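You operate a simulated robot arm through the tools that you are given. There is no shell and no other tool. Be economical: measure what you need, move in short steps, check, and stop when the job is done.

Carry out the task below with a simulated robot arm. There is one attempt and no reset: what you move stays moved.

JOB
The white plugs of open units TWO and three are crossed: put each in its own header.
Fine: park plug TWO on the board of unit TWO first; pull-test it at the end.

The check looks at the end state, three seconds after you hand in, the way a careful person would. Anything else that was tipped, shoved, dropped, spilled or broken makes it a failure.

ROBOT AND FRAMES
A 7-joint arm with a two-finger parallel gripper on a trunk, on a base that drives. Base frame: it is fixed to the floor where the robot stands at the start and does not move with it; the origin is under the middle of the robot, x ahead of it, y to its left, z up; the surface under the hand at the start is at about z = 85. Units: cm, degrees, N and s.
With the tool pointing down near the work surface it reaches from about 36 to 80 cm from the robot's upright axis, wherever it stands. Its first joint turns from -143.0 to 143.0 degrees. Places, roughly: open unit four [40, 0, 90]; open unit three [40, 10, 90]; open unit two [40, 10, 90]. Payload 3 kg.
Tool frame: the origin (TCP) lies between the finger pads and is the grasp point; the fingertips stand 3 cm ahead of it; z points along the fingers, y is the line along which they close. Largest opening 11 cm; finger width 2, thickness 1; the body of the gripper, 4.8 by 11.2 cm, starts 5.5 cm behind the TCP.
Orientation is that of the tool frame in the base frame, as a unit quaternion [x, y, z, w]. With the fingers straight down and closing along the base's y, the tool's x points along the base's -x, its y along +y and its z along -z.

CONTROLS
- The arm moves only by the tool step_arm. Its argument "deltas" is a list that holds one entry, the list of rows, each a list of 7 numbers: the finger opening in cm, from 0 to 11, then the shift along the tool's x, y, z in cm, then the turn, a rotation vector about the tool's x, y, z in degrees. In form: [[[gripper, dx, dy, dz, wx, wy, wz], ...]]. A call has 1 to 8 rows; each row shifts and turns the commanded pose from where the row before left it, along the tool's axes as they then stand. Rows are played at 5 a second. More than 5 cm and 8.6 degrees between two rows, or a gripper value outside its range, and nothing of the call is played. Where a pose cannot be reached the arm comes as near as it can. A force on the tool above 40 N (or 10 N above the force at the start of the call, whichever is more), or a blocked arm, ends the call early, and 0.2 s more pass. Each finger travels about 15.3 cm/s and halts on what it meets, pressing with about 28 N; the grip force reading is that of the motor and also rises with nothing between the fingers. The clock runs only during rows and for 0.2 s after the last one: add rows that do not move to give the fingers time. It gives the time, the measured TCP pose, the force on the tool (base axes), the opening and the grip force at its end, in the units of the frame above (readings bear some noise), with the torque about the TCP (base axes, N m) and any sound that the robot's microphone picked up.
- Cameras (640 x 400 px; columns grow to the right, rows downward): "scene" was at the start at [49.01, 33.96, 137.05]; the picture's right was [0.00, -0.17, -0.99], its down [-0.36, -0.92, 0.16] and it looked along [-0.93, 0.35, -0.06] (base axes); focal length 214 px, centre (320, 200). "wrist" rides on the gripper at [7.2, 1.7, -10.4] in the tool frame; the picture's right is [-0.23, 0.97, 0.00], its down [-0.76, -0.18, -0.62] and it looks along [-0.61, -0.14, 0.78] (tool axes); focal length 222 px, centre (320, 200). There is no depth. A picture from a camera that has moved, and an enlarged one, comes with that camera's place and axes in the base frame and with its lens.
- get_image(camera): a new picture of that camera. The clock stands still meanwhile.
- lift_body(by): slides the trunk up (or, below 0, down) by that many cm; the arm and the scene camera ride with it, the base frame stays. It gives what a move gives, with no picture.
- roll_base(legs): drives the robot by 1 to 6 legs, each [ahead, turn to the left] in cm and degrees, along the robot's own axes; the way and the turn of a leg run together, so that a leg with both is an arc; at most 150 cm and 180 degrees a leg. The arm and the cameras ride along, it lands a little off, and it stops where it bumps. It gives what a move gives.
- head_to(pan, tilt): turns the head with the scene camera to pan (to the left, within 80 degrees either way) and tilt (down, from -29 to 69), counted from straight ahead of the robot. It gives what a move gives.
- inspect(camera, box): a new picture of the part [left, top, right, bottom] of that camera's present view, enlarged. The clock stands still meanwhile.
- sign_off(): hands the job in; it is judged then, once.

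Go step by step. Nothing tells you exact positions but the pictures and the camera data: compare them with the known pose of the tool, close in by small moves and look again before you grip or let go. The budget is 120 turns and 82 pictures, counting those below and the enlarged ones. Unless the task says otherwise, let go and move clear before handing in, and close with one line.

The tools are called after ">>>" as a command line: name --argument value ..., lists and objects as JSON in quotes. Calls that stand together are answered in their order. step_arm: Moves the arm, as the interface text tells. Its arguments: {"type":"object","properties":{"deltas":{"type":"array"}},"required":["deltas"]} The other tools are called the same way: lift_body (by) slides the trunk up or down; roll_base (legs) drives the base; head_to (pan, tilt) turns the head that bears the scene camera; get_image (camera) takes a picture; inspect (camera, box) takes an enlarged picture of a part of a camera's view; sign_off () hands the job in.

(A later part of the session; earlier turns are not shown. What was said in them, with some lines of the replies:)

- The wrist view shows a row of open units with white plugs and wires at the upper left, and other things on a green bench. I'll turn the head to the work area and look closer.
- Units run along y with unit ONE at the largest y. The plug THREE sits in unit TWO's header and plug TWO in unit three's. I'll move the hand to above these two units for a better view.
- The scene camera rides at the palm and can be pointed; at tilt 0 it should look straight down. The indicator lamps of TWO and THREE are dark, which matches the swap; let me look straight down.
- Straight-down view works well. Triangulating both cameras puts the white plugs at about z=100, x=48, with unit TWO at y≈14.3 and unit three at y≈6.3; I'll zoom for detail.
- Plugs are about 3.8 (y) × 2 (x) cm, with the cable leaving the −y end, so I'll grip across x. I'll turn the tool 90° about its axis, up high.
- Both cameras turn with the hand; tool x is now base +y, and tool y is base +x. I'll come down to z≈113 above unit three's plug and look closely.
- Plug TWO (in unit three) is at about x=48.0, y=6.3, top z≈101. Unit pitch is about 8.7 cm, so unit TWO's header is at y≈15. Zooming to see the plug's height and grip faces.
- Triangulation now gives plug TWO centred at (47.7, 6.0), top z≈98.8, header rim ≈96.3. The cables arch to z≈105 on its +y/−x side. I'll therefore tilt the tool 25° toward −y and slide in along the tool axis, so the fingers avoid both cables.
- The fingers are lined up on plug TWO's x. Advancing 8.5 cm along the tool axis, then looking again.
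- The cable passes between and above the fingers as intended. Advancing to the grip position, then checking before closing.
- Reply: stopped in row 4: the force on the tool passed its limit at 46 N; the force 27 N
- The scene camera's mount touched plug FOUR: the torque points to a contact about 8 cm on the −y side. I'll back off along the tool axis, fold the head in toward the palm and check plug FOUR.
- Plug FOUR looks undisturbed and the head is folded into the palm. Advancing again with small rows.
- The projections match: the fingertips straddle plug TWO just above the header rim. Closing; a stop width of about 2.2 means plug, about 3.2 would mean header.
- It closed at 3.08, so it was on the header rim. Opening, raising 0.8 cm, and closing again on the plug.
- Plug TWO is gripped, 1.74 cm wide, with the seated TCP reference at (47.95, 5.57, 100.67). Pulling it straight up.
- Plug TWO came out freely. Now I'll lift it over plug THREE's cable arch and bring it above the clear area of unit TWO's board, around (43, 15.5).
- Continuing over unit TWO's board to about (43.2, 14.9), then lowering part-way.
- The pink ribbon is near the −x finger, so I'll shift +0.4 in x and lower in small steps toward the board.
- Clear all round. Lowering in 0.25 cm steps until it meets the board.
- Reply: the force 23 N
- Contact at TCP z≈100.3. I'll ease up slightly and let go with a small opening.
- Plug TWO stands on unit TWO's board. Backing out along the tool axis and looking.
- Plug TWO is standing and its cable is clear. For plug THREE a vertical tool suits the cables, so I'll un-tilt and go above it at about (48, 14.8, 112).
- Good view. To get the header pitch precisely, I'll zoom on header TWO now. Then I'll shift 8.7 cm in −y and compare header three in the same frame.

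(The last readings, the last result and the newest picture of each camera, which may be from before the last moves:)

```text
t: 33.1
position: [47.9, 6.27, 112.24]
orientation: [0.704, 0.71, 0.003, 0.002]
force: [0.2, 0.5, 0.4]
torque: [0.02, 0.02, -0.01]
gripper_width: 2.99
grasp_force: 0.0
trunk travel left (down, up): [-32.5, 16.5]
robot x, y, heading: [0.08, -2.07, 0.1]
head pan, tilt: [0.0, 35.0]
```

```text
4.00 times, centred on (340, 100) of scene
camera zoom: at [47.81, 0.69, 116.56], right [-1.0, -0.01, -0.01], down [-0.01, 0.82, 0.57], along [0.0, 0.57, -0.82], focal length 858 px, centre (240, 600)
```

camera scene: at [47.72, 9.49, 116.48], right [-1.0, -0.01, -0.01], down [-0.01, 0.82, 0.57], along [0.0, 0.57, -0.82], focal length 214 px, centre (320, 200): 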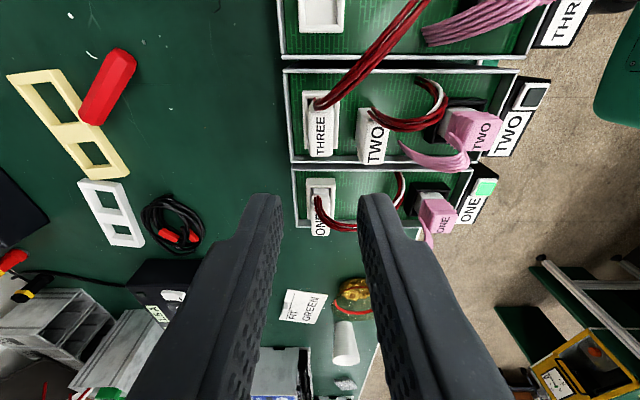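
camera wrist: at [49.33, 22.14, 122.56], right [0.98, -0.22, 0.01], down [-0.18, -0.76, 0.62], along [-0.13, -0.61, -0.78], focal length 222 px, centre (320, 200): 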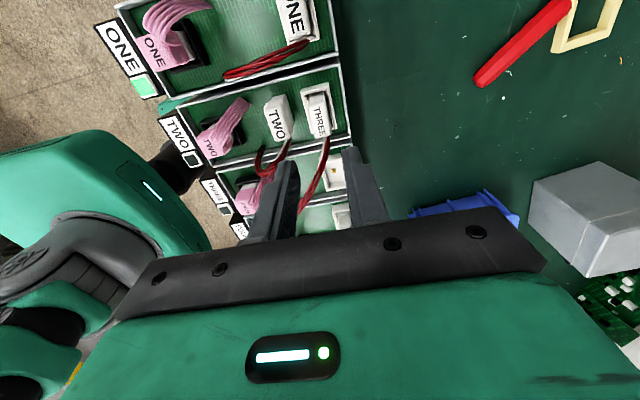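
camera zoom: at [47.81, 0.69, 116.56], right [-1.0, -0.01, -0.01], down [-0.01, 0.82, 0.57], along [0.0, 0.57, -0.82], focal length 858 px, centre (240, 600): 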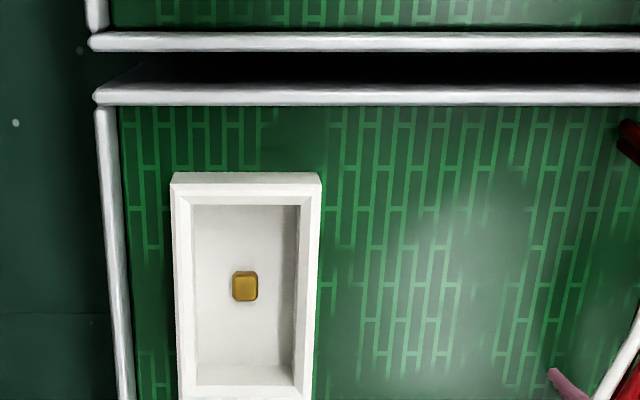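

The header pitch works out at 8.42 cm (header three is empty with its gold pin visible). Fold the head in, go back +8.42 in y and descend on plug THREE.

>>> head_to --pan 0 --tilt 58

>>> step_arm --deltas '[[[3.2, 4.21, 0.03, 0, 0, 0, 0], [3.2, 4.21, 0.03, 0, 0, 0, 0], [3.2, 0, 0, 4, 0, 0, 0], [3.2, 0, 0, 3, 0, 0, 0], [3.2, 0, 0, 2, 0, 0, 0], [3.2, 0, 0, 0, 0, 0, 0]]]'

>>> get_image --camera "wrist"

>>> get_image --camera "scene"

```text
t: 33.9
position: [47.94, 6.21, 112.34]
orientation: [0.705, 0.71, 0.002, 0.003]
force: [-0.1, 0.3, 1.6]
torque: [0.01, 0.0, 0.03]
gripper_width: 3.02
grasp_force: 0.1
trunk travel left (down, up): [-32.5, 16.5]
robot x, y, heading: [0.12, -1.92, 0.0]
head pan, tilt: [0.0, 58.0]
```

```text
t: 35.3
position: [47.89, 14.53, 103.45]
orientation: [0.704, 0.71, 0.003, 0.002]
force: [0.5, 0.3, -0.6]
torque: [0.01, -0.02, 0.01]
gripper_width: 3.2
grasp_force: 0.1
trunk travel left (down, up): [-32.5, 16.5]
robot x, y, heading: [-0.25, -1.59, -0.0]
head pan, tilt: [0.0, 58.0]
```

```text
41 pictures are left
camera wrist: at [49.42, 21.76, 113.67], right [0.98, -0.22, 0.01], down [-0.18, -0.76, 0.62], along [-0.13, -0.61, -0.78], focal length 222 px, centre (320, 200)
```

wrist: 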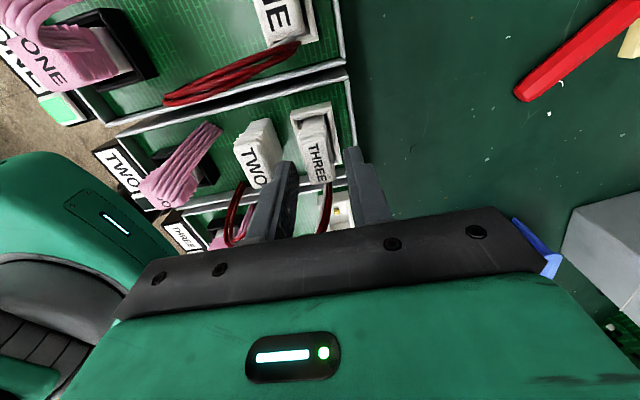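

```text
40 pictures are left
camera scene: at [47.78, 12.3, 109.5], right [-1.0, -0.01, -0.01], down [-0.01, 0.53, 0.85], along [0.0, 0.85, -0.53], focal length 214 px, centre (320, 200)
```

scene: 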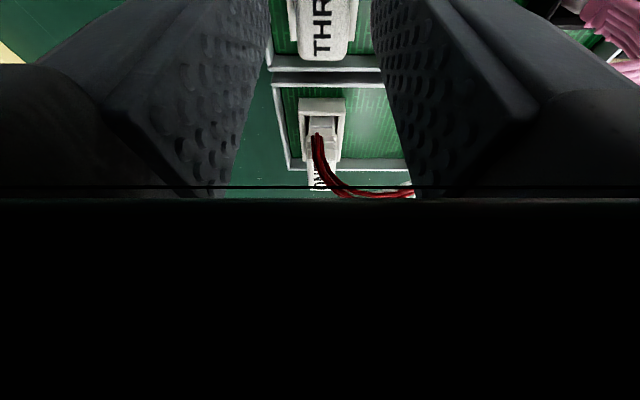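

Aligned, with clearance from plug TWO. Down 2.9 cm more and close on plug THREE.

>>> step_arm --deltas '[[[3.2, 0, 0, 1.5, 0, 0, 0], [3.2, 0, 0, 1, 0, 0, 0], [3.2, 0, 0, 0.4, 0, 0, 0], [3.2, 0, 0, 0, 0, 0, 0], [2, 0, 0, 0, 0, 0, 0], [1, 0, 0, 0, 0, 0, 0], [1, 0, 0, 0, 0, 0, 0], [1, 0, 0, 0, 0, 0, 0]]]'

>>> inspect --camera "wrist" --box '[200, 80, 440, 230]'

```text
t: 37.1
position: [47.72, 14.59, 100.31]
orientation: [0.704, 0.71, 0.002, 0.002]
force: [-9.0, -1.1, 18.7]
torque: [0.02, 0.55, -0.01]
gripper_width: 1.73
grasp_force: 27.4
trunk travel left (down, up): [-32.5, 16.5]
robot x, y, heading: [-0.37, -1.75, -0.3]
head pan, tilt: [0.0, 58.0]
```

```text
2.67 times, centred on (320, 155) of wrist
camera zoom: at [49.28, 21.77, 110.78], right [0.98, -0.22, 0.01], down [-0.18, -0.76, 0.62], along [-0.13, -0.61, -0.78], focal length 592 px, centre (320, 320)
```

zoom: 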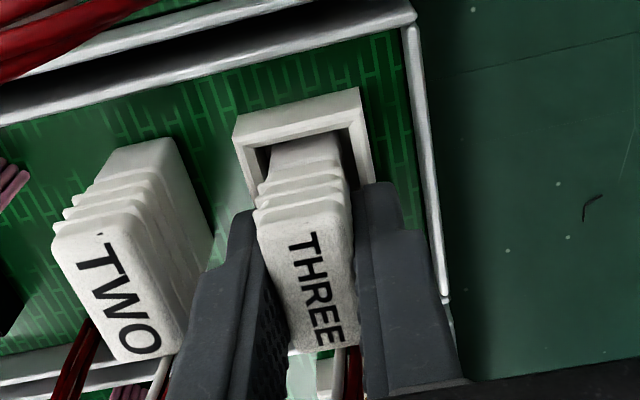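

Gripped at 1.73, so it's on the plug. Pulling THREE straight up.

>>> step_arm --deltas '[[[1, 0, 0, -0.4, 0, 0, 0], [1, 0, 0, -0.5, 0, 0, 0], [1, 0, 0, -0.6, 0, 0, 0], [1, 0, 0, -1, 0, 0, 0], [1, 0, 0, -1, 0, 0, 0], [1, 0, 0, -1.5, 0, 0, 0], [1, 0, 0, 0, 0, 0, 0]]]'

>>> get_image --camera "wrist"

```text
t: 38.7
position: [47.84, 14.49, 105.27]
orientation: [0.705, 0.709, 0.001, 0.002]
force: [-0.1, 0.2, -0.9]
torque: [-0.02, -0.01, 0.02]
gripper_width: 1.72
grasp_force: 28.3
trunk travel left (down, up): [-32.5, 16.5]
robot x, y, heading: [0.28, -1.74, 0.1]
head pan, tilt: [0.0, 58.0]
```

```text
38 pictures are left
camera wrist: at [49.41, 21.75, 115.66], right [0.98, -0.22, 0.01], down [-0.18, -0.76, 0.62], along [-0.13, -0.61, -0.78], focal length 222 px, centre (320, 200)
```

wrist: 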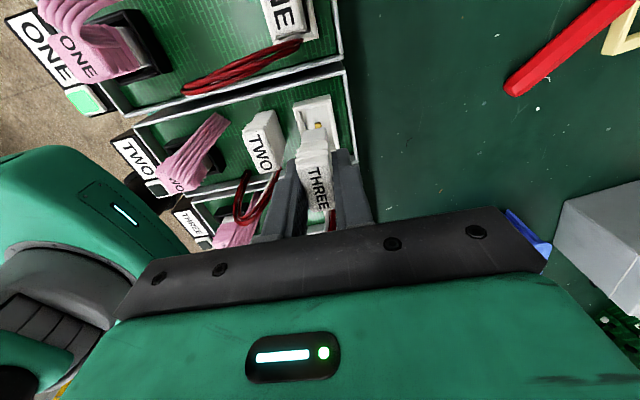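

THREE is free. Moving −8.38 cm in y over header three and checking alignment there.

>>> step_arm --deltas '[[[1, -4.2, 0.04, 0, 0, 0, 0], [1, -4.18, 0.04, 0, 0, 0, 0], [1, 0, 0, 0, 0, 0, 0], [1, 0, 0, 0, 0, 0, 0]]]'

>>> get_image --camera "wrist"

>>> inspect --camera "wrist" --box '[240, 80, 400, 230]'

>>> get_image --camera "scene"

```text
t: 39.7
position: [48.01, 6.22, 105.26]
orientation: [0.705, 0.709, 0.002, 0.002]
force: [-1.3, 0.6, -0.1]
torque: [-0.01, 0.0, 0.03]
gripper_width: 1.71
grasp_force: 28.0
trunk travel left (down, up): [-32.5, 16.5]
robot x, y, heading: [0.3, -1.81, -0.0]
head pan, tilt: [0.0, 58.0]
```

```text
37 pictures are left
camera wrist: at [49.51, 13.41, 115.69], right [0.98, -0.22, 0.01], down [-0.18, -0.76, 0.62], along [-0.13, -0.61, -0.78], focal length 222 px, centre (320, 200)
```

wrist: 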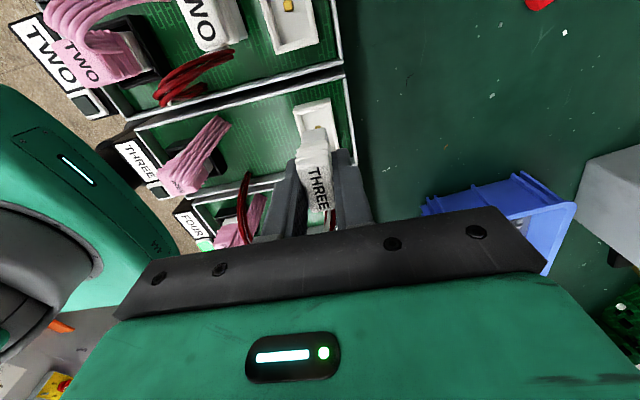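

```text
2.67 times, centred on (320, 155) of wrist
camera zoom: at [49.51, 13.41, 115.69], right [0.98, -0.22, 0.01], down [-0.18, -0.76, 0.62], along [-0.13, -0.61, -0.78], focal length 592 px, centre (320, 320)
```

zoom: 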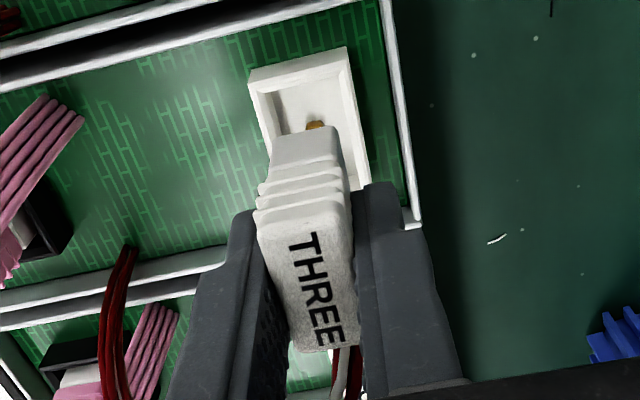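

```text
35 pictures are left
camera scene: at [47.86, 3.94, 111.52], right [-1.0, -0.01, -0.01], down [-0.01, 0.53, 0.85], along [0.0, 0.85, -0.53], focal length 214 px, centre (320, 200)
```

scene: 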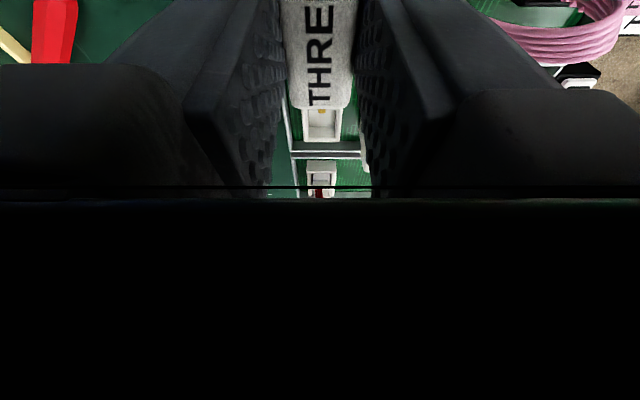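

Header three sits slightly further −y than my first pitch value; the several estimates average about 8.63. I'll shift −0.23 in y, lower part-way and recheck.

>>> step_arm --deltas '[[[1, -0.23, -0.05, 0, 0, 0, 0], [1, 0, 0, 1, 0, 0, 0], [1, 0, 0, 0.6, 0, 0, 0], [1, 0, 0, 0, 0, 0, 0]]]'

>>> inspect --camera "wrist" --box '[240, 80, 400, 180]'

>>> inspect --camera "scene" --box '[240, 0, 400, 100]'

```text
t: 40.7
position: [47.88, 6.06, 103.66]
orientation: [0.705, 0.709, 0.003, 0.002]
force: [-0.9, 0.3, 0.3]
torque: [0.0, 0.01, 0.01]
gripper_width: 1.71
grasp_force: 28.1
trunk travel left (down, up): [-32.5, 16.5]
robot x, y, heading: [0.08, -2.13, 0.2]
head pan, tilt: [0.0, 58.0]
```

```text
4.00 times, centred on (320, 130) of wrist
camera zoom: at [49.49, 13.18, 114.07], right [0.98, -0.22, 0.01], down [-0.18, -0.76, 0.62], along [-0.13, -0.61, -0.78], focal length 888 px, centre (320, 480)
```

zoom: 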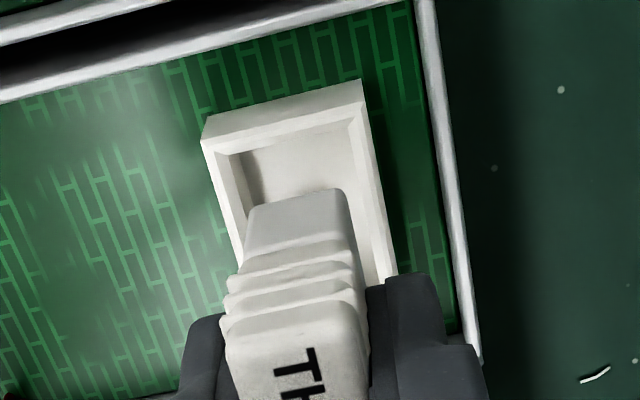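

```text
4.00 times, centred on (320, 50) of scene
camera zoom: at [47.84, 3.71, 109.9], right [-1.0, -0.01, -0.01], down [-0.01, 0.53, 0.85], along [0.0, 0.85, -0.53], focal length 858 px, centre (320, 800)
```

zoom: 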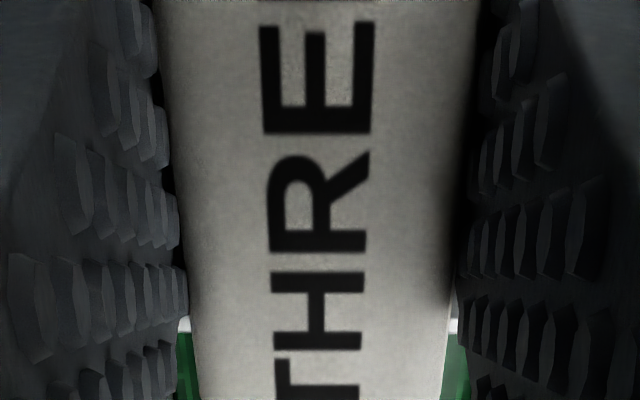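

Slight further correction (−0.1 y, −0.07 x), then lowering into header three in small steps with force watched.

>>> step_arm --deltas '[[[1, -0.11, -0.07, 0, 0, 0, 0], [1, 0, 0, 0.6, 0, 0, 0], [1, 0, 0, 0.5, 0, 0, 0], [1, 0, 0, 0.4, 0, 0, 0], [1, 0, 0, 0.3, 0, 0, 0], [1, 0, 0, 0, 0, 0, 0]]]'

>>> inspect --camera "wrist" --box '[240, 80, 400, 180]'

```text
t: 42.1
position: [47.89, 5.79, 101.9]
orientation: [0.704, 0.71, 0.004, 0.001]
force: [0.3, -1.2, -0.8]
torque: [0.01, 0.0, -0.04]
gripper_width: 1.69
grasp_force: 28.4
trunk travel left (down, up): [-32.5, 16.5]
robot x, y, heading: [-0.27, -1.68, -0.1]
head pan, tilt: [0.0, 58.0]
```

```text
4.00 times, centred on (320, 130) of wrist
camera zoom: at [49.45, 13.06, 112.28], right [0.98, -0.22, 0.01], down [-0.18, -0.76, 0.62], along [-0.13, -0.61, -0.78], focal length 888 px, centre (320, 480)
```

zoom: 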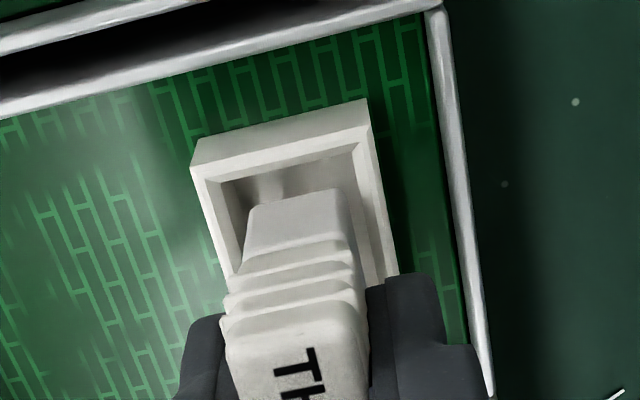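

The plug is entering the header opening with no force and matches the original relative pose. Pressing on down.

>>> step_arm --deltas '[[[1, 0, 0, 0.4, 0, 0, 0], [1, 0, 0, 0.4, 0, 0, 0], [1, 0, 0, 0.3, 0, 0, 0], [1, 0, 0, 0.2, 0, 0, 0], [1, 0, 0, 0.2, 0, 0, 0], [1, 0, 0, 0, 0, 0, 0]]]'

>>> inspect --camera "wrist" --box '[200, 80, 440, 230]'

```text
t: 43.5
position: [47.98, 5.81, 100.4]
orientation: [0.705, 0.71, 0.002, 0.002]
force: [-0.3, 0.3, -0.3]
torque: [-0.01, 0.04, 0.0]
gripper_width: 1.7
grasp_force: 28.1
trunk travel left (down, up): [-32.5, 16.5]
robot x, y, heading: [-0.11, -1.62, -0.2]
head pan, tilt: [0.0, 58.0]
```

```text
2.67 times, centred on (320, 155) of wrist
camera zoom: at [49.49, 13.06, 110.79], right [0.98, -0.22, 0.01], down [-0.18, -0.76, 0.62], along [-0.13, -0.61, -0.78], focal length 592 px, centre (320, 320)
```

zoom: 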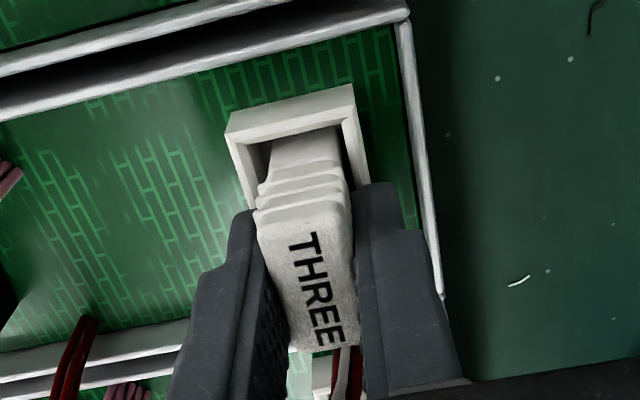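

Same height as before but with no resistance yet; nudging −0.1 in x and pressing down gently until it seats.

>>> step_arm --deltas '[[[1, 0, -0.1, 0.05, 0, 0, 0], [1, 0, 0, 0.1, 0, 0, 0], [1, 0, 0, 0.1, 0, 0, 0], [1, 0, 0, 0, 0, 0, 0]]]'

```text
t: 44.5
position: [48.02, 5.82, 100.39]
orientation: [0.704, 0.71, 0.006, 0.005]
force: [-1.9, -1.5, 8.7]
torque: [-0.05, 0.2, 0.03]
gripper_width: 1.75
grasp_force: 28.2
trunk travel left (down, up): [-32.5, 16.5]
robot x, y, heading: [-0.04, -2.21, 0.1]
head pan, tilt: [0.0, 58.0]
stopped in row 4: the force on the tool passed its limit at 42 N (the readings are from after the stop); the commanded pose is now the measured one
```

It met a firm stop at the same height as when it was seated before. Checking the indicator lamp and the seating.

>>> get_image --camera "wrist"

>>> inspect --camera "wrist" --box '[200, 80, 440, 230]'

```text
30 pictures are left
camera wrist: at [49.43, 13.08, 110.8], right [0.98, -0.22, 0.01], down [-0.18, -0.76, 0.62], along [-0.13, -0.61, -0.78], focal length 222 px, centre (320, 200)
```

wrist: 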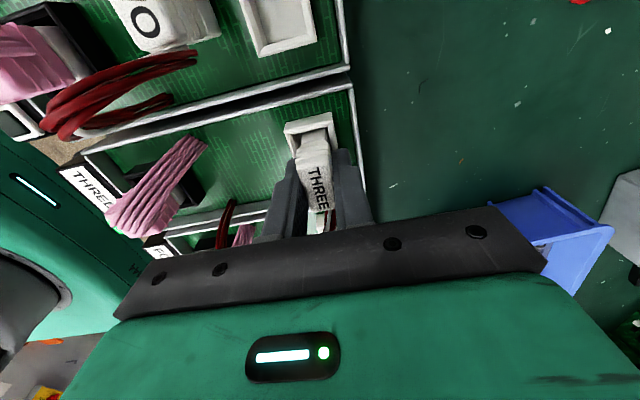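

```text
2.67 times, centred on (320, 155) of wrist
camera zoom: at [49.43, 13.08, 110.8], right [0.98, -0.22, 0.01], down [-0.18, -0.76, 0.62], along [-0.13, -0.61, -0.78], focal length 592 px, centre (320, 320)
```

zoom: 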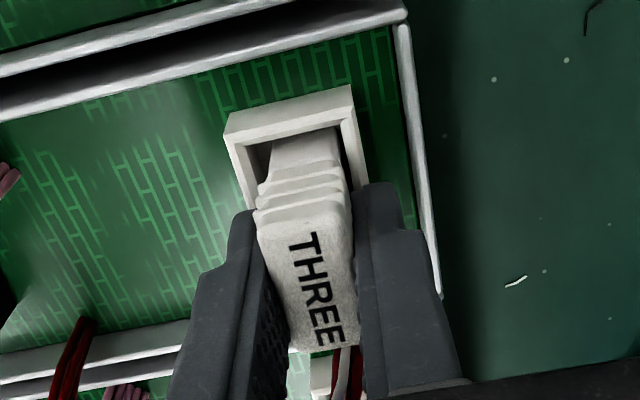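

The stop may be fingertips on the rim, so I'll release, rise and read the lamp of unit three.

>>> step_arm --deltas '[[[2.2, 0, 0, 0, 0, 0, 0], [2.8, 0, 0, 0, 0, 0, 0], [2.8, 0, 0, -2, 0, 0, 0], [2.8, 0, 0, -4, 0, 0, 0], [2.8, 0, 0, -4, 0, 0, 0], [2.8, 0, 0, 0, 0, 0, 0]]]'

>>> head_to --pan 0 --tilt 30

>>> get_image --camera "scene"

```text
t: 45.9
position: [47.85, 5.83, 110.4]
orientation: [0.705, 0.71, 0.003, 0.004]
force: [-0.8, -0.4, 0.5]
torque: [-0.01, -0.02, 0.0]
gripper_width: 2.82
grasp_force: 0.1
trunk travel left (down, up): [-32.5, 16.5]
robot x, y, heading: [-0.05, -1.63, 0.1]
head pan, tilt: [0.0, 58.0]
```

```text
t: 46.8
position: [47.84, 5.92, 110.44]
orientation: [0.705, 0.709, 0.003, 0.004]
force: [0.2, -0.3, -0.2]
torque: [0.04, -0.01, -0.01]
gripper_width: 2.8
grasp_force: 0.0
trunk travel left (down, up): [-32.5, 16.5]
robot x, y, heading: [0.13, -1.88, 0.2]
head pan, tilt: [0.0, 30.0]
```

```text
28 pictures are left
camera scene: at [47.8, -0.32, 114.43], right [-1.0, -0.01, -0.01], down [-0.01, 0.87, 0.5], along [0.01, 0.5, -0.87], focal length 214 px, centre (320, 200)
```

scene: 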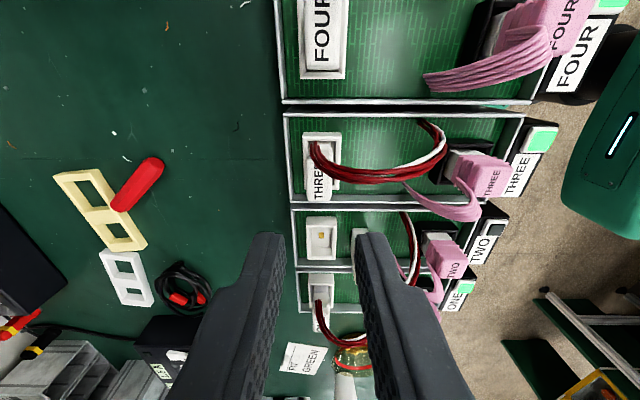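

Lamp THREE is green, so plug THREE is seated. Next I'll go above the parked plug TWO with a vertical tool.

>>> step_arm --deltas '[[[2.8, 0, 0, -2, 0, 0, 0], [2.8, 4.6, -2, 0, 0, 0, 0], [2.8, 4.6, -2.1, 0, 0, 0, 0], [2.8, 0, 0, 3, 0, 0, 0], [2.8, 0, 0, 0, 0, 0, 0], [2.8, 0, 0, 0, 0, 0, 0]]]'

>>> get_image --camera "scene"

>>> get_image --camera "wrist"

```text
refused: row 2 steps farther than a row can; nothing moved
```

```text
27 pictures are left
camera scene: at [47.8, -0.32, 114.43], right [-1.0, -0.01, -0.01], down [-0.01, 0.87, 0.5], along [0.01, 0.5, -0.87], focal length 214 px, centre (320, 200)
```

scene: 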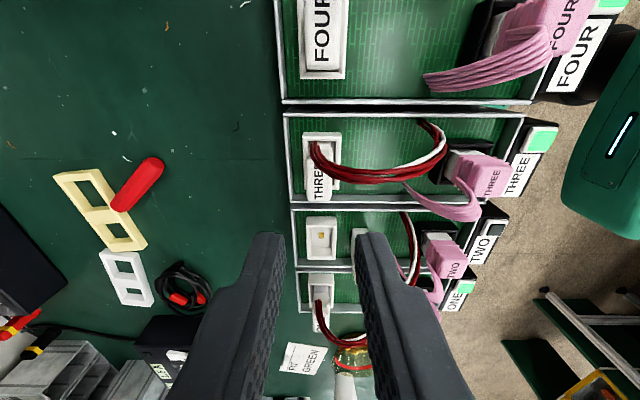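

```text
26 pictures are left
camera wrist: at [49.36, 13.11, 120.76], right [0.98, -0.22, 0.01], down [-0.18, -0.76, 0.62], along [-0.13, -0.61, -0.78], focal length 222 px, centre (320, 200)
```

wrist: 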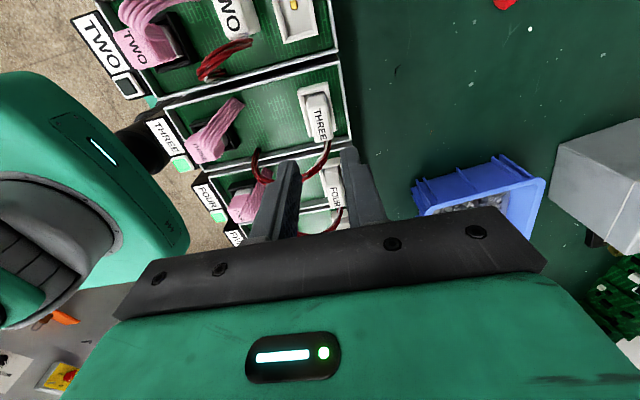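

The step was slightly too long and nothing moved. Repeating with shorter rows.

>>> step_arm --deltas '[[[2.8, 0, 0, -2, 0, 0, 0], [2.8, 3.1, -1.4, 0, 0, 0, 0], [2.8, 3.1, -1.4, 0, 0, 0, 0], [2.8, 3.1, -1.35, 0, 0, 0, 0], [2.8, 0, 0, 3, 0, 0, 0], [2.8, 0, 0, 0, 0, 0, 0], [2.8, 0, 0, 0, 0, 0, 0]]]'

>>> get_image --camera "scene"

>>> get_image --camera "wrist"

```text
t: 48.4
position: [43.63, 15.26, 109.28]
orientation: [0.705, 0.709, 0.004, 0.004]
force: [0.3, -0.1, -0.3]
torque: [-0.01, -0.03, -0.02]
gripper_width: 2.82
grasp_force: 0.2
trunk travel left (down, up): [-32.5, 16.5]
robot x, y, heading: [0.18, -1.86, 0.1]
head pan, tilt: [0.0, 30.0]
```

```text
25 pictures are left
camera scene: at [43.58, 8.88, 113.34], right [-1.0, -0.01, -0.01], down [-0.01, 0.87, 0.5], along [0.01, 0.5, -0.87], focal length 214 px, centre (320, 200)
```

scene: 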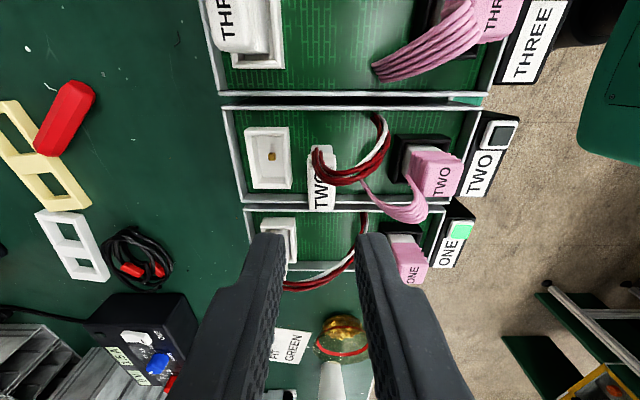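

```text
24 pictures are left
camera wrist: at [45.14, 22.33, 119.67], right [0.98, -0.22, 0.01], down [-0.18, -0.76, 0.62], along [-0.13, -0.61, -0.78], focal length 222 px, centre (320, 200)
```

wrist: 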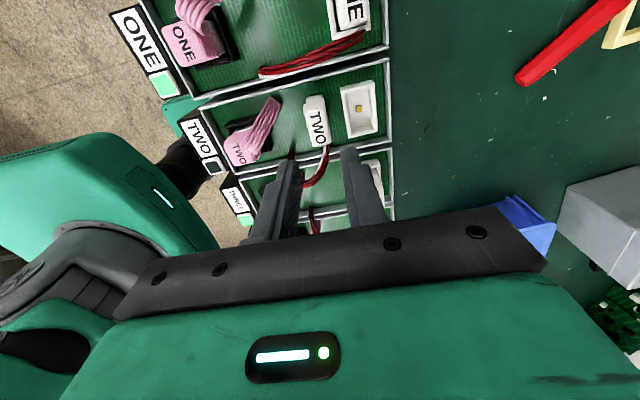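

Plug TWO stands upright between the lines of the fingers. I'll bias the grip +0.3 in y to stay clear of its cable, fold the head and descend.

>>> head_to --pan 0 --tilt 58

>>> step_arm --deltas '[[[2.8, 0.3, 0.05, 2, 0, 0, 0], [2.8, 0, 0, 2, 0, 0, 0], [2.8, 0, 0, 2, 0, 0, 0], [2.8, 0, 0, 1, 0, 0, 0], [2.8, 0, 0, 0, 0, 0, 0]]]'

>>> inspect --camera "wrist" --box '[200, 80, 440, 230]'

```text
t: 49.3
position: [43.56, 15.1, 109.28]
orientation: [0.705, 0.71, 0.004, 0.004]
force: [0.1, -0.1, 0.2]
torque: [0.0, 0.03, 0.03]
gripper_width: 2.81
grasp_force: 0.0
trunk travel left (down, up): [-32.5, 16.5]
robot x, y, heading: [-0.1, -1.92, -0.0]
head pan, tilt: [0.0, 58.0]
```

```text
t: 50.5
position: [43.87, 15.48, 102.26]
orientation: [0.705, 0.71, 0.004, 0.004]
force: [0.7, 0.1, -0.7]
torque: [-0.02, 0.0, 0.03]
gripper_width: 2.82
grasp_force: 0.0
trunk travel left (down, up): [-32.5, 16.5]
robot x, y, heading: [-0.07, -1.74, -0.2]
head pan, tilt: [0.0, 58.0]
```

```text
2.67 times, centred on (320, 155) of wrist
camera zoom: at [45.31, 22.62, 112.62], right [0.98, -0.22, 0.01], down [-0.18, -0.76, 0.62], along [-0.13, -0.61, -0.78], focal length 592 px, centre (320, 320)
```

zoom: 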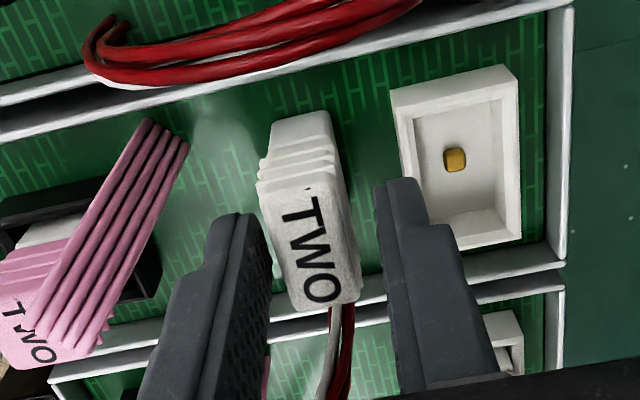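

Clean straddle with no cable or ribbon in the way. Down 1.9 and close.

>>> step_arm --deltas '[[[2.8, 0, 0, 1, 0, 0, 0], [2.8, 0, 0, 0.9, 0, 0, 0], [2.8, 0, 0, 0, 0, 0, 0], [2, 0, 0, 0, 0, 0, 0], [1, 0, 0, 0, 0, 0, 0], [1, 0, 0, 0, 0, 0, 0], [1, 0, 0, 0, 0, 0, 0]]]'

>>> inspect --camera "wrist" --box '[200, 80, 440, 230]'

```text
t: 52.1
position: [43.77, 15.41, 100.46]
orientation: [0.704, 0.71, 0.004, 0.004]
force: [0.1, 0.5, 0.0]
torque: [0.01, 0.01, -0.02]
gripper_width: 1.72
grasp_force: 28.0
trunk travel left (down, up): [-32.5, 16.5]
robot x, y, heading: [0.15, -1.9, 0.1]
head pan, tilt: [0.0, 58.0]
```

```text
2.67 times, centred on (320, 155) of wrist
camera zoom: at [45.29, 22.64, 110.77], right [0.98, -0.22, 0.01], down [-0.18, -0.76, 0.62], along [-0.13, -0.61, -0.78], focal length 592 px, centre (320, 320)
```

zoom: 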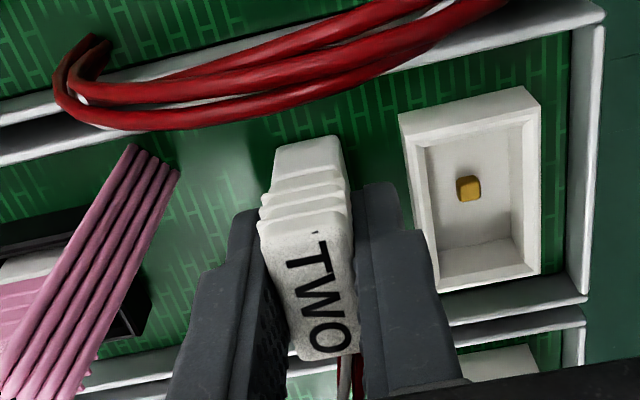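

TWO is gripped at 1.72. It sits slightly lower and further −y in the hand than THREE did. I'll lift, move over header TWO at about (47.92, 15.0), lower a bit and compare plug to header.

>>> step_arm --deltas '[[[1, 0, 0, -1, 0, 0, 0], [1, 0, 0, -2, 0, 0, 0], [1, 0, 0, -2, 0, 0, 0], [1, -0.2, 2, 0, 0, 0, 0], [1, -0.2, 2.13, 0, 0, 0, 0], [1, 0, 0, 1.5, 0, 0, 0], [1, 0, 0, 0, 0, 0, 0]]]'

>>> inspect --camera "wrist" --box '[240, 80, 400, 180]'

```text
t: 53.7
position: [47.99, 15.09, 103.86]
orientation: [0.704, 0.71, 0.005, 0.005]
force: [0.7, 0.3, 0.0]
torque: [0.01, -0.02, 0.02]
gripper_width: 1.74
grasp_force: 27.8
trunk travel left (down, up): [-32.5, 16.5]
robot x, y, heading: [0.05, -1.92, -0.1]
head pan, tilt: [0.0, 58.0]
```

```text
4.00 times, centred on (320, 130) of wrist
camera zoom: at [49.4, 22.3, 114.33], right [0.98, -0.22, 0.01], down [-0.18, -0.76, 0.62], along [-0.13, -0.61, -0.78], focal length 888 px, centre (320, 480)
```

zoom: 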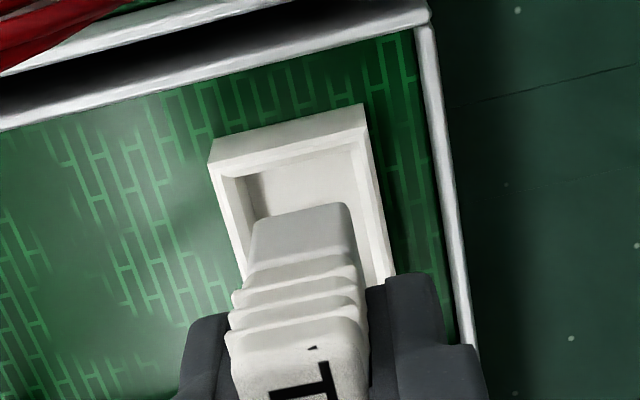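

Plug-to-header gaps compare closely to THREE's insertion; correcting −0.17 y and −0.08 x, lowering and checking.

>>> step_arm --deltas '[[[1, -0.17, -0.08, 0, 0, 0, 0], [1, 0, 0, 0.6, 0, 0, 0], [1, 0, 0, 0.5, 0, 0, 0], [1, 0, 0, 0.4, 0, 0, 0], [1, 0, 0, 0, 0, 0, 0]]]'

>>> inspect --camera "wrist" --box '[240, 80, 400, 180]'

```text
t: 54.9
position: [47.79, 14.92, 102.49]
orientation: [0.704, 0.71, 0.003, 0.004]
force: [-0.3, 0.4, -0.3]
torque: [0.04, -0.01, -0.01]
gripper_width: 1.7
grasp_force: 27.9
trunk travel left (down, up): [-32.5, 16.5]
robot x, y, heading: [0.09, -2.0, -0.0]
head pan, tilt: [0.0, 58.0]
```

```text
4.00 times, centred on (320, 130) of wrist
camera zoom: at [49.3, 22.13, 112.81], right [0.98, -0.22, 0.01], down [-0.18, -0.76, 0.62], along [-0.13, -0.61, -0.78], focal length 888 px, centre (320, 480)
```

zoom: 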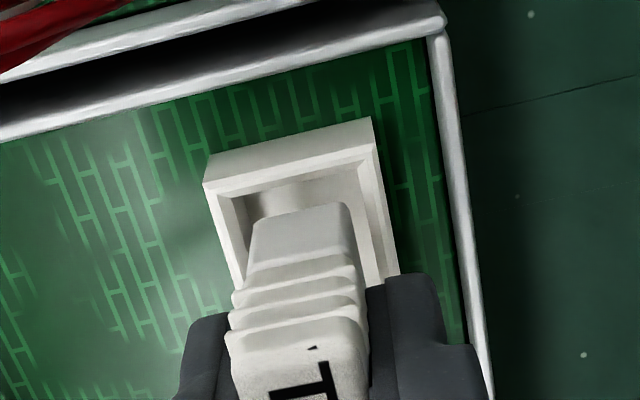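

Well centred and going in freely. Lowering to seat.

>>> step_arm --deltas '[[[1, 0, 0, 0.5, 0, 0, 0], [1, 0, 0, 0.4, 0, 0, 0], [1, 0, 0, 0.3, 0, 0, 0], [1, 0, 0, 0.2, 0, 0, 0], [1, 0, 0, 0.1, 0, 0, 0], [1, 0, 0, 0, 0, 0, 0]]]'

>>> inspect --camera "wrist" --box '[200, 80, 440, 230]'

```text
t: 56.3
position: [47.69, 14.97, 100.9]
orientation: [0.704, 0.71, 0.003, 0.003]
force: [0.4, -0.5, -0.7]
torque: [-0.04, 0.06, -0.01]
gripper_width: 1.72
grasp_force: 28.1
trunk travel left (down, up): [-32.5, 16.5]
robot x, y, heading: [0.13, -1.63, -0.1]
head pan, tilt: [0.0, 58.0]
```

```text
2.67 times, centred on (320, 155) of wrist
camera zoom: at [49.31, 22.15, 111.28], right [0.98, -0.22, 0.01], down [-0.18, -0.76, 0.62], along [-0.13, -0.61, -0.78], focal length 592 px, centre (320, 320)
```

zoom: 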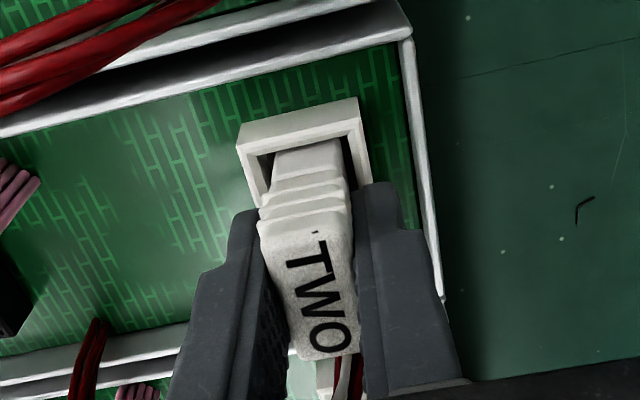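

Nearly seated with no resistance; pressing on in 0.1 cm steps.

>>> step_arm --deltas '[[[1, 0, 0, 0.1, 0, 0, 0], [1, 0, 0, 0.1, 0, 0, 0], [1, 0, 0, 0.1, 0, 0, 0], [1, 0, 0, 0.1, 0, 0, 0], [1, 0, 0, 0, 0, 0, 0]]]'

```text
t: 57.5
position: [48.0, 14.95, 100.54]
orientation: [0.705, 0.709, 0.004, 0.003]
force: [-0.3, -0.1, -0.4]
torque: [0.03, -0.03, 0.03]
gripper_width: 1.7
grasp_force: 27.6
trunk travel left (down, up): [-32.5, 16.5]
robot x, y, heading: [-0.03, -1.66, 0.0]
head pan, tilt: [0.0, 58.0]
```

>>> step_arm --deltas '[[[1, 0, 0, 0.1, 0, 0, 0], [1, 0, 0, 0.1, 0, 0, 0], [1, 0, 0, 0, 0, 0, 0]]]'

>>> get_image --camera "wrist"

```text
t: 58.3
position: [47.96, 14.99, 100.51]
orientation: [0.705, 0.71, 0.004, 0.004]
force: [1.4, -0.4, 10.9]
torque: [0.02, 0.14, 0.03]
gripper_width: 1.7
grasp_force: 28.1
trunk travel left (down, up): [-32.5, 16.5]
robot x, y, heading: [-0.04, -1.5, -0.3]
head pan, tilt: [0.0, 58.0]
```

```text
18 pictures are left
camera wrist: at [49.33, 22.13, 110.8], right [0.98, -0.22, 0.01], down [-0.18, -0.76, 0.62], along [-0.13, -0.61, -0.78], focal length 222 px, centre (320, 200)
```

wrist: 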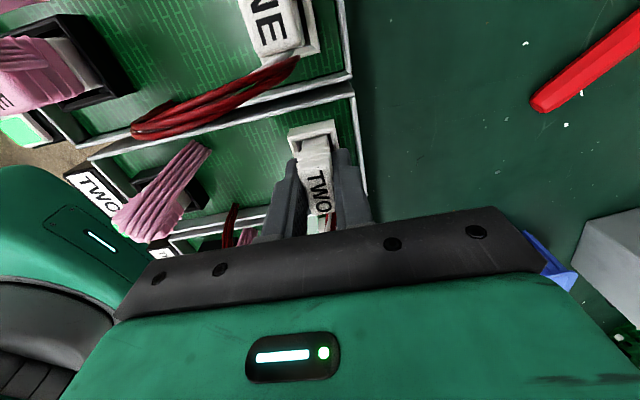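

Contact at 11 N. I'll press a little more to make sure it's seated, to about 30 N, then ease off.

>>> step_arm --deltas '[[[1, 0, 0, 0.1, 0, 0, 0], [1, 0, 0, 0.1, 0, 0, 0], [1, 0, 0, 0, 0, 0, 0]]]'

```text
t: 58.9
position: [47.86, 14.95, 100.49]
orientation: [0.704, 0.71, 0.006, 0.004]
force: [-4.2, -2.2, 18.0]
torque: [-0.11, 0.42, 0.0]
gripper_width: 1.75
grasp_force: 27.6
trunk travel left (down, up): [-32.5, 16.5]
robot x, y, heading: [0.19, -1.63, -0.1]
head pan, tilt: [0.0, 58.0]
stopped in row 3: the force on the tool passed its limit at 43 N (the readings are from after the stop); the commanded pose is now the measured one
```

Firm stop. Now the pull test while still gripped: small upward tugs with the force watched.

>>> step_arm --deltas '[[[1, 0, 0, -0.1, 0, 0, 0], [1, 0, 0, 0, 0, 0, 0]]]'

>>> step_arm --deltas '[[[1, 0, 0, -0.08, 0, 0, 0], [1, 0, 0, 0, 0, 0, 0]]]'

```text
t: 59.5
position: [47.77, 14.99, 100.37]
orientation: [0.705, 0.709, 0.004, 0.005]
force: [-3.9, -1.5, 4.5]
torque: [-0.08, 0.22, -0.04]
gripper_width: 1.72
grasp_force: 28.0
trunk travel left (down, up): [-32.5, 16.5]
robot x, y, heading: [-0.02, -1.84, 0.0]
head pan, tilt: [0.0, 58.0]
```

```text
t: 60.1
position: [47.86, 15.05, 100.49]
orientation: [0.705, 0.709, 0.006, 0.005]
force: [0.7, -0.6, -0.3]
torque: [-0.01, 0.04, -0.03]
gripper_width: 1.73
grasp_force: 28.0
trunk travel left (down, up): [-32.5, 16.5]
robot x, y, heading: [0.47, -1.37, -0.1]
head pan, tilt: [0.0, 58.0]
```

>>> step_arm --deltas '[[[1, 0, 0, -0.08, 0, 0, 0], [1, 0, 0, 0, 0, 0, 0]]]'

>>> step_arm --deltas '[[[1, 0, 0, -0.06, 0, 0, 0], [1, 0, 0, 0, 0, 0, 0]]]'

```text
t: 60.7
position: [48.07, 15.08, 100.56]
orientation: [0.705, 0.709, 0.006, 0.006]
force: [0.5, -0.6, -1.8]
torque: [0.0, 0.03, 0.0]
gripper_width: 1.71
grasp_force: 28.5
trunk travel left (down, up): [-32.5, 16.5]
robot x, y, heading: [-0.14, -1.29, -0.0]
head pan, tilt: [0.0, 58.0]
```

```text
t: 61.3
position: [47.94, 15.05, 100.66]
orientation: [0.705, 0.709, 0.005, 0.006]
force: [-0.1, -0.9, -3.3]
torque: [0.01, -0.03, -0.02]
gripper_width: 1.72
grasp_force: 28.1
trunk travel left (down, up): [-32.5, 16.5]
robot x, y, heading: [0.03, -1.59, 0.2]
head pan, tilt: [0.0, 58.0]
```

>>> step_arm --deltas '[[[1, 0, 0, -0.06, 0, 0, 0], [1, 0, 0, 0, 0, 0, 0], [1, 0, 0, 0, 0, 0, 0]]]'

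>>> inspect --camera "wrist" --box '[200, 80, 440, 230]'

```text
t: 62.1
position: [47.91, 14.97, 100.62]
orientation: [0.705, 0.709, 0.004, 0.005]
force: [0.8, 0.4, -4.0]
torque: [0.0, 0.0, 0.01]
gripper_width: 1.71
grasp_force: 27.9
trunk travel left (down, up): [-32.5, 16.5]
robot x, y, heading: [-0.16, -1.77, -0.1]
head pan, tilt: [0.0, 58.0]
```

```text
2.67 times, centred on (320, 155) of wrist
camera zoom: at [49.38, 22.17, 111.1], right [0.98, -0.22, 0.01], down [-0.18, -0.76, 0.62], along [-0.13, -0.61, -0.78], focal length 592 px, centre (320, 320)
```

zoom: 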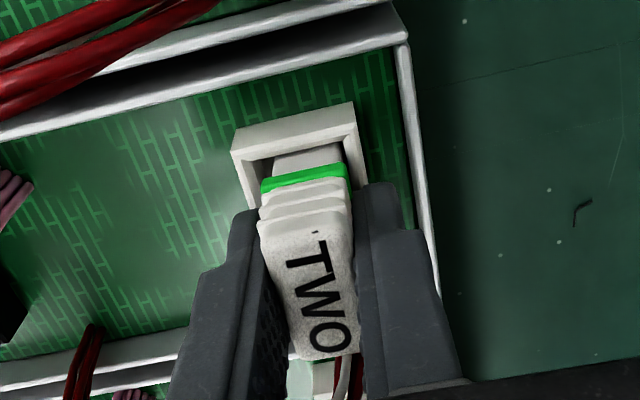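

A green band has appeared on plug TWO under a steady 4 N pull, and it stayed in, so the pull test passes. Easing back to neutral, letting go and rising.

>>> step_arm --deltas '[[[1, 0, 0, 0.18, 0, 0, 0], [1, 0, 0, 0, 0, 0, 0], [2.2, 0, 0, 0, 0, 0, 0], [2.8, 0, 0, 0, 0, 0, 0], [2.8, 0, 0, -2, 0, 0, 0], [2.8, 0, 0, -4, 0, 0, 0], [2.8, 0, 0, -4, 0, 0, 0], [2.8, 0, 0, 0, 0, 0, 0]]]'

>>> head_to --pan 0 --tilt 25

>>> get_image --camera "scene"

>>> get_image --camera "wrist"

```text
t: 63.9
position: [47.85, 14.88, 110.67]
orientation: [0.704, 0.71, 0.006, 0.006]
force: [0.4, 0.5, 0.4]
torque: [-0.02, -0.01, -0.01]
gripper_width: 2.81
grasp_force: 0.0
trunk travel left (down, up): [-32.5, 16.5]
robot x, y, heading: [0.07, -1.73, 0.3]
head pan, tilt: [0.0, 58.0]
```

```text
t: 64.9
position: [47.86, 14.93, 110.63]
orientation: [0.704, 0.71, 0.006, 0.004]
force: [-0.1, -0.2, 0.2]
torque: [-0.02, -0.04, 0.02]
gripper_width: 2.83
grasp_force: 0.0
trunk travel left (down, up): [-32.5, 16.5]
robot x, y, heading: [0.01, -1.72, -0.0]
head pan, tilt: [0.0, 25.0]
```

```text
16 pictures are left
camera scene: at [47.71, 7.87, 114.48], right [-1.0, -0.01, -0.02], down [-0.01, 0.91, 0.42], along [0.01, 0.42, -0.91], focal length 214 px, centre (320, 200)
```

scene: 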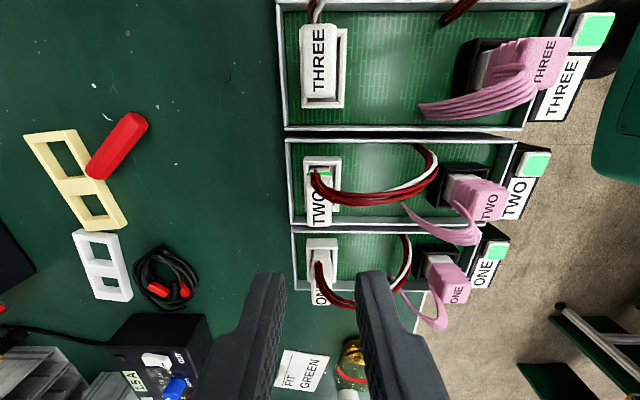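

```text
15 pictures are left
camera wrist: at [49.23, 22.09, 121.01], right [0.98, -0.22, 0.01], down [-0.18, -0.76, 0.62], along [-0.13, -0.61, -0.78], focal length 222 px, centre (320, 200)
```

wrist: 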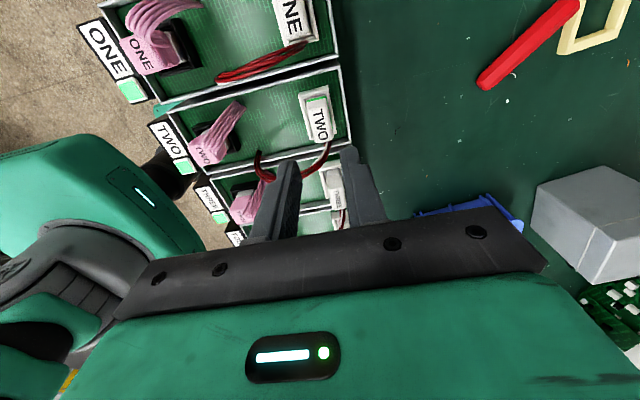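

Lamps ONE, TWO and THREE are all green. I'll rise clear and take one overview to check plug FOUR and the surroundings.

>>> step_arm --deltas '[[[4, 0, 0, -4, 0, 0, 0], [5, 0, 0, -4, 0, 0, 0], [5, 0, 0, -4, 0, 0, 0], [5, 0, 0, 0, 0, 0, 0]]]'

>>> head_to --pan 0 --tilt 10

>>> get_image --camera "scene"

```text
t: 65.9
position: [47.75, 15.0, 122.68]
orientation: [0.705, 0.709, 0.006, 0.006]
force: [0.5, 0.0, -0.4]
torque: [0.0, 0.03, 0.0]
gripper_width: 4.99
grasp_force: 0.0
trunk travel left (down, up): [-32.5, 16.5]
robot x, y, heading: [-0.18, -1.87, -0.1]
head pan, tilt: [0.0, 25.0]
```

```text
t: 66.7
position: [47.59, 14.85, 122.61]
orientation: [0.704, 0.71, 0.005, 0.005]
force: [0.2, -0.5, -0.3]
torque: [0.04, 0.0, 0.04]
gripper_width: 5.0
grasp_force: 0.0
trunk travel left (down, up): [-32.5, 16.5]
robot x, y, heading: [-0.04, -1.37, -0.0]
head pan, tilt: [0.0, 10.0]
```

```text
14 pictures are left
camera scene: at [47.52, 5.47, 126.34], right [-1.0, -0.01, -0.01], down [-0.01, 0.98, 0.18], along [0.01, 0.18, -0.98], focal length 214 px, centre (320, 200)
```

scene: 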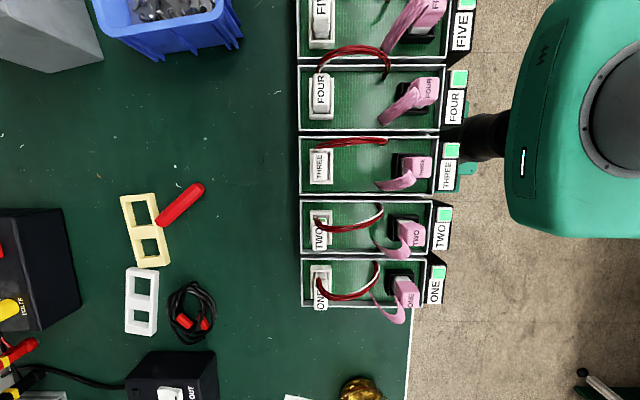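

All five units show green lamps, plugs TWO and three are in their own headers, and the hand is clear. Handing in.

>>> sign_off

```text
The job is handed in.
```

Plugs TWO and three are each in their own header with their unit lamps green. TWO was parked on unit TWO's board first, and at the end it held a 4 N pull test. On one early approach the scene camera's mount pressed on plug FOUR at about 46 N; plug FOUR looks undisturbed and its lamp is still green.
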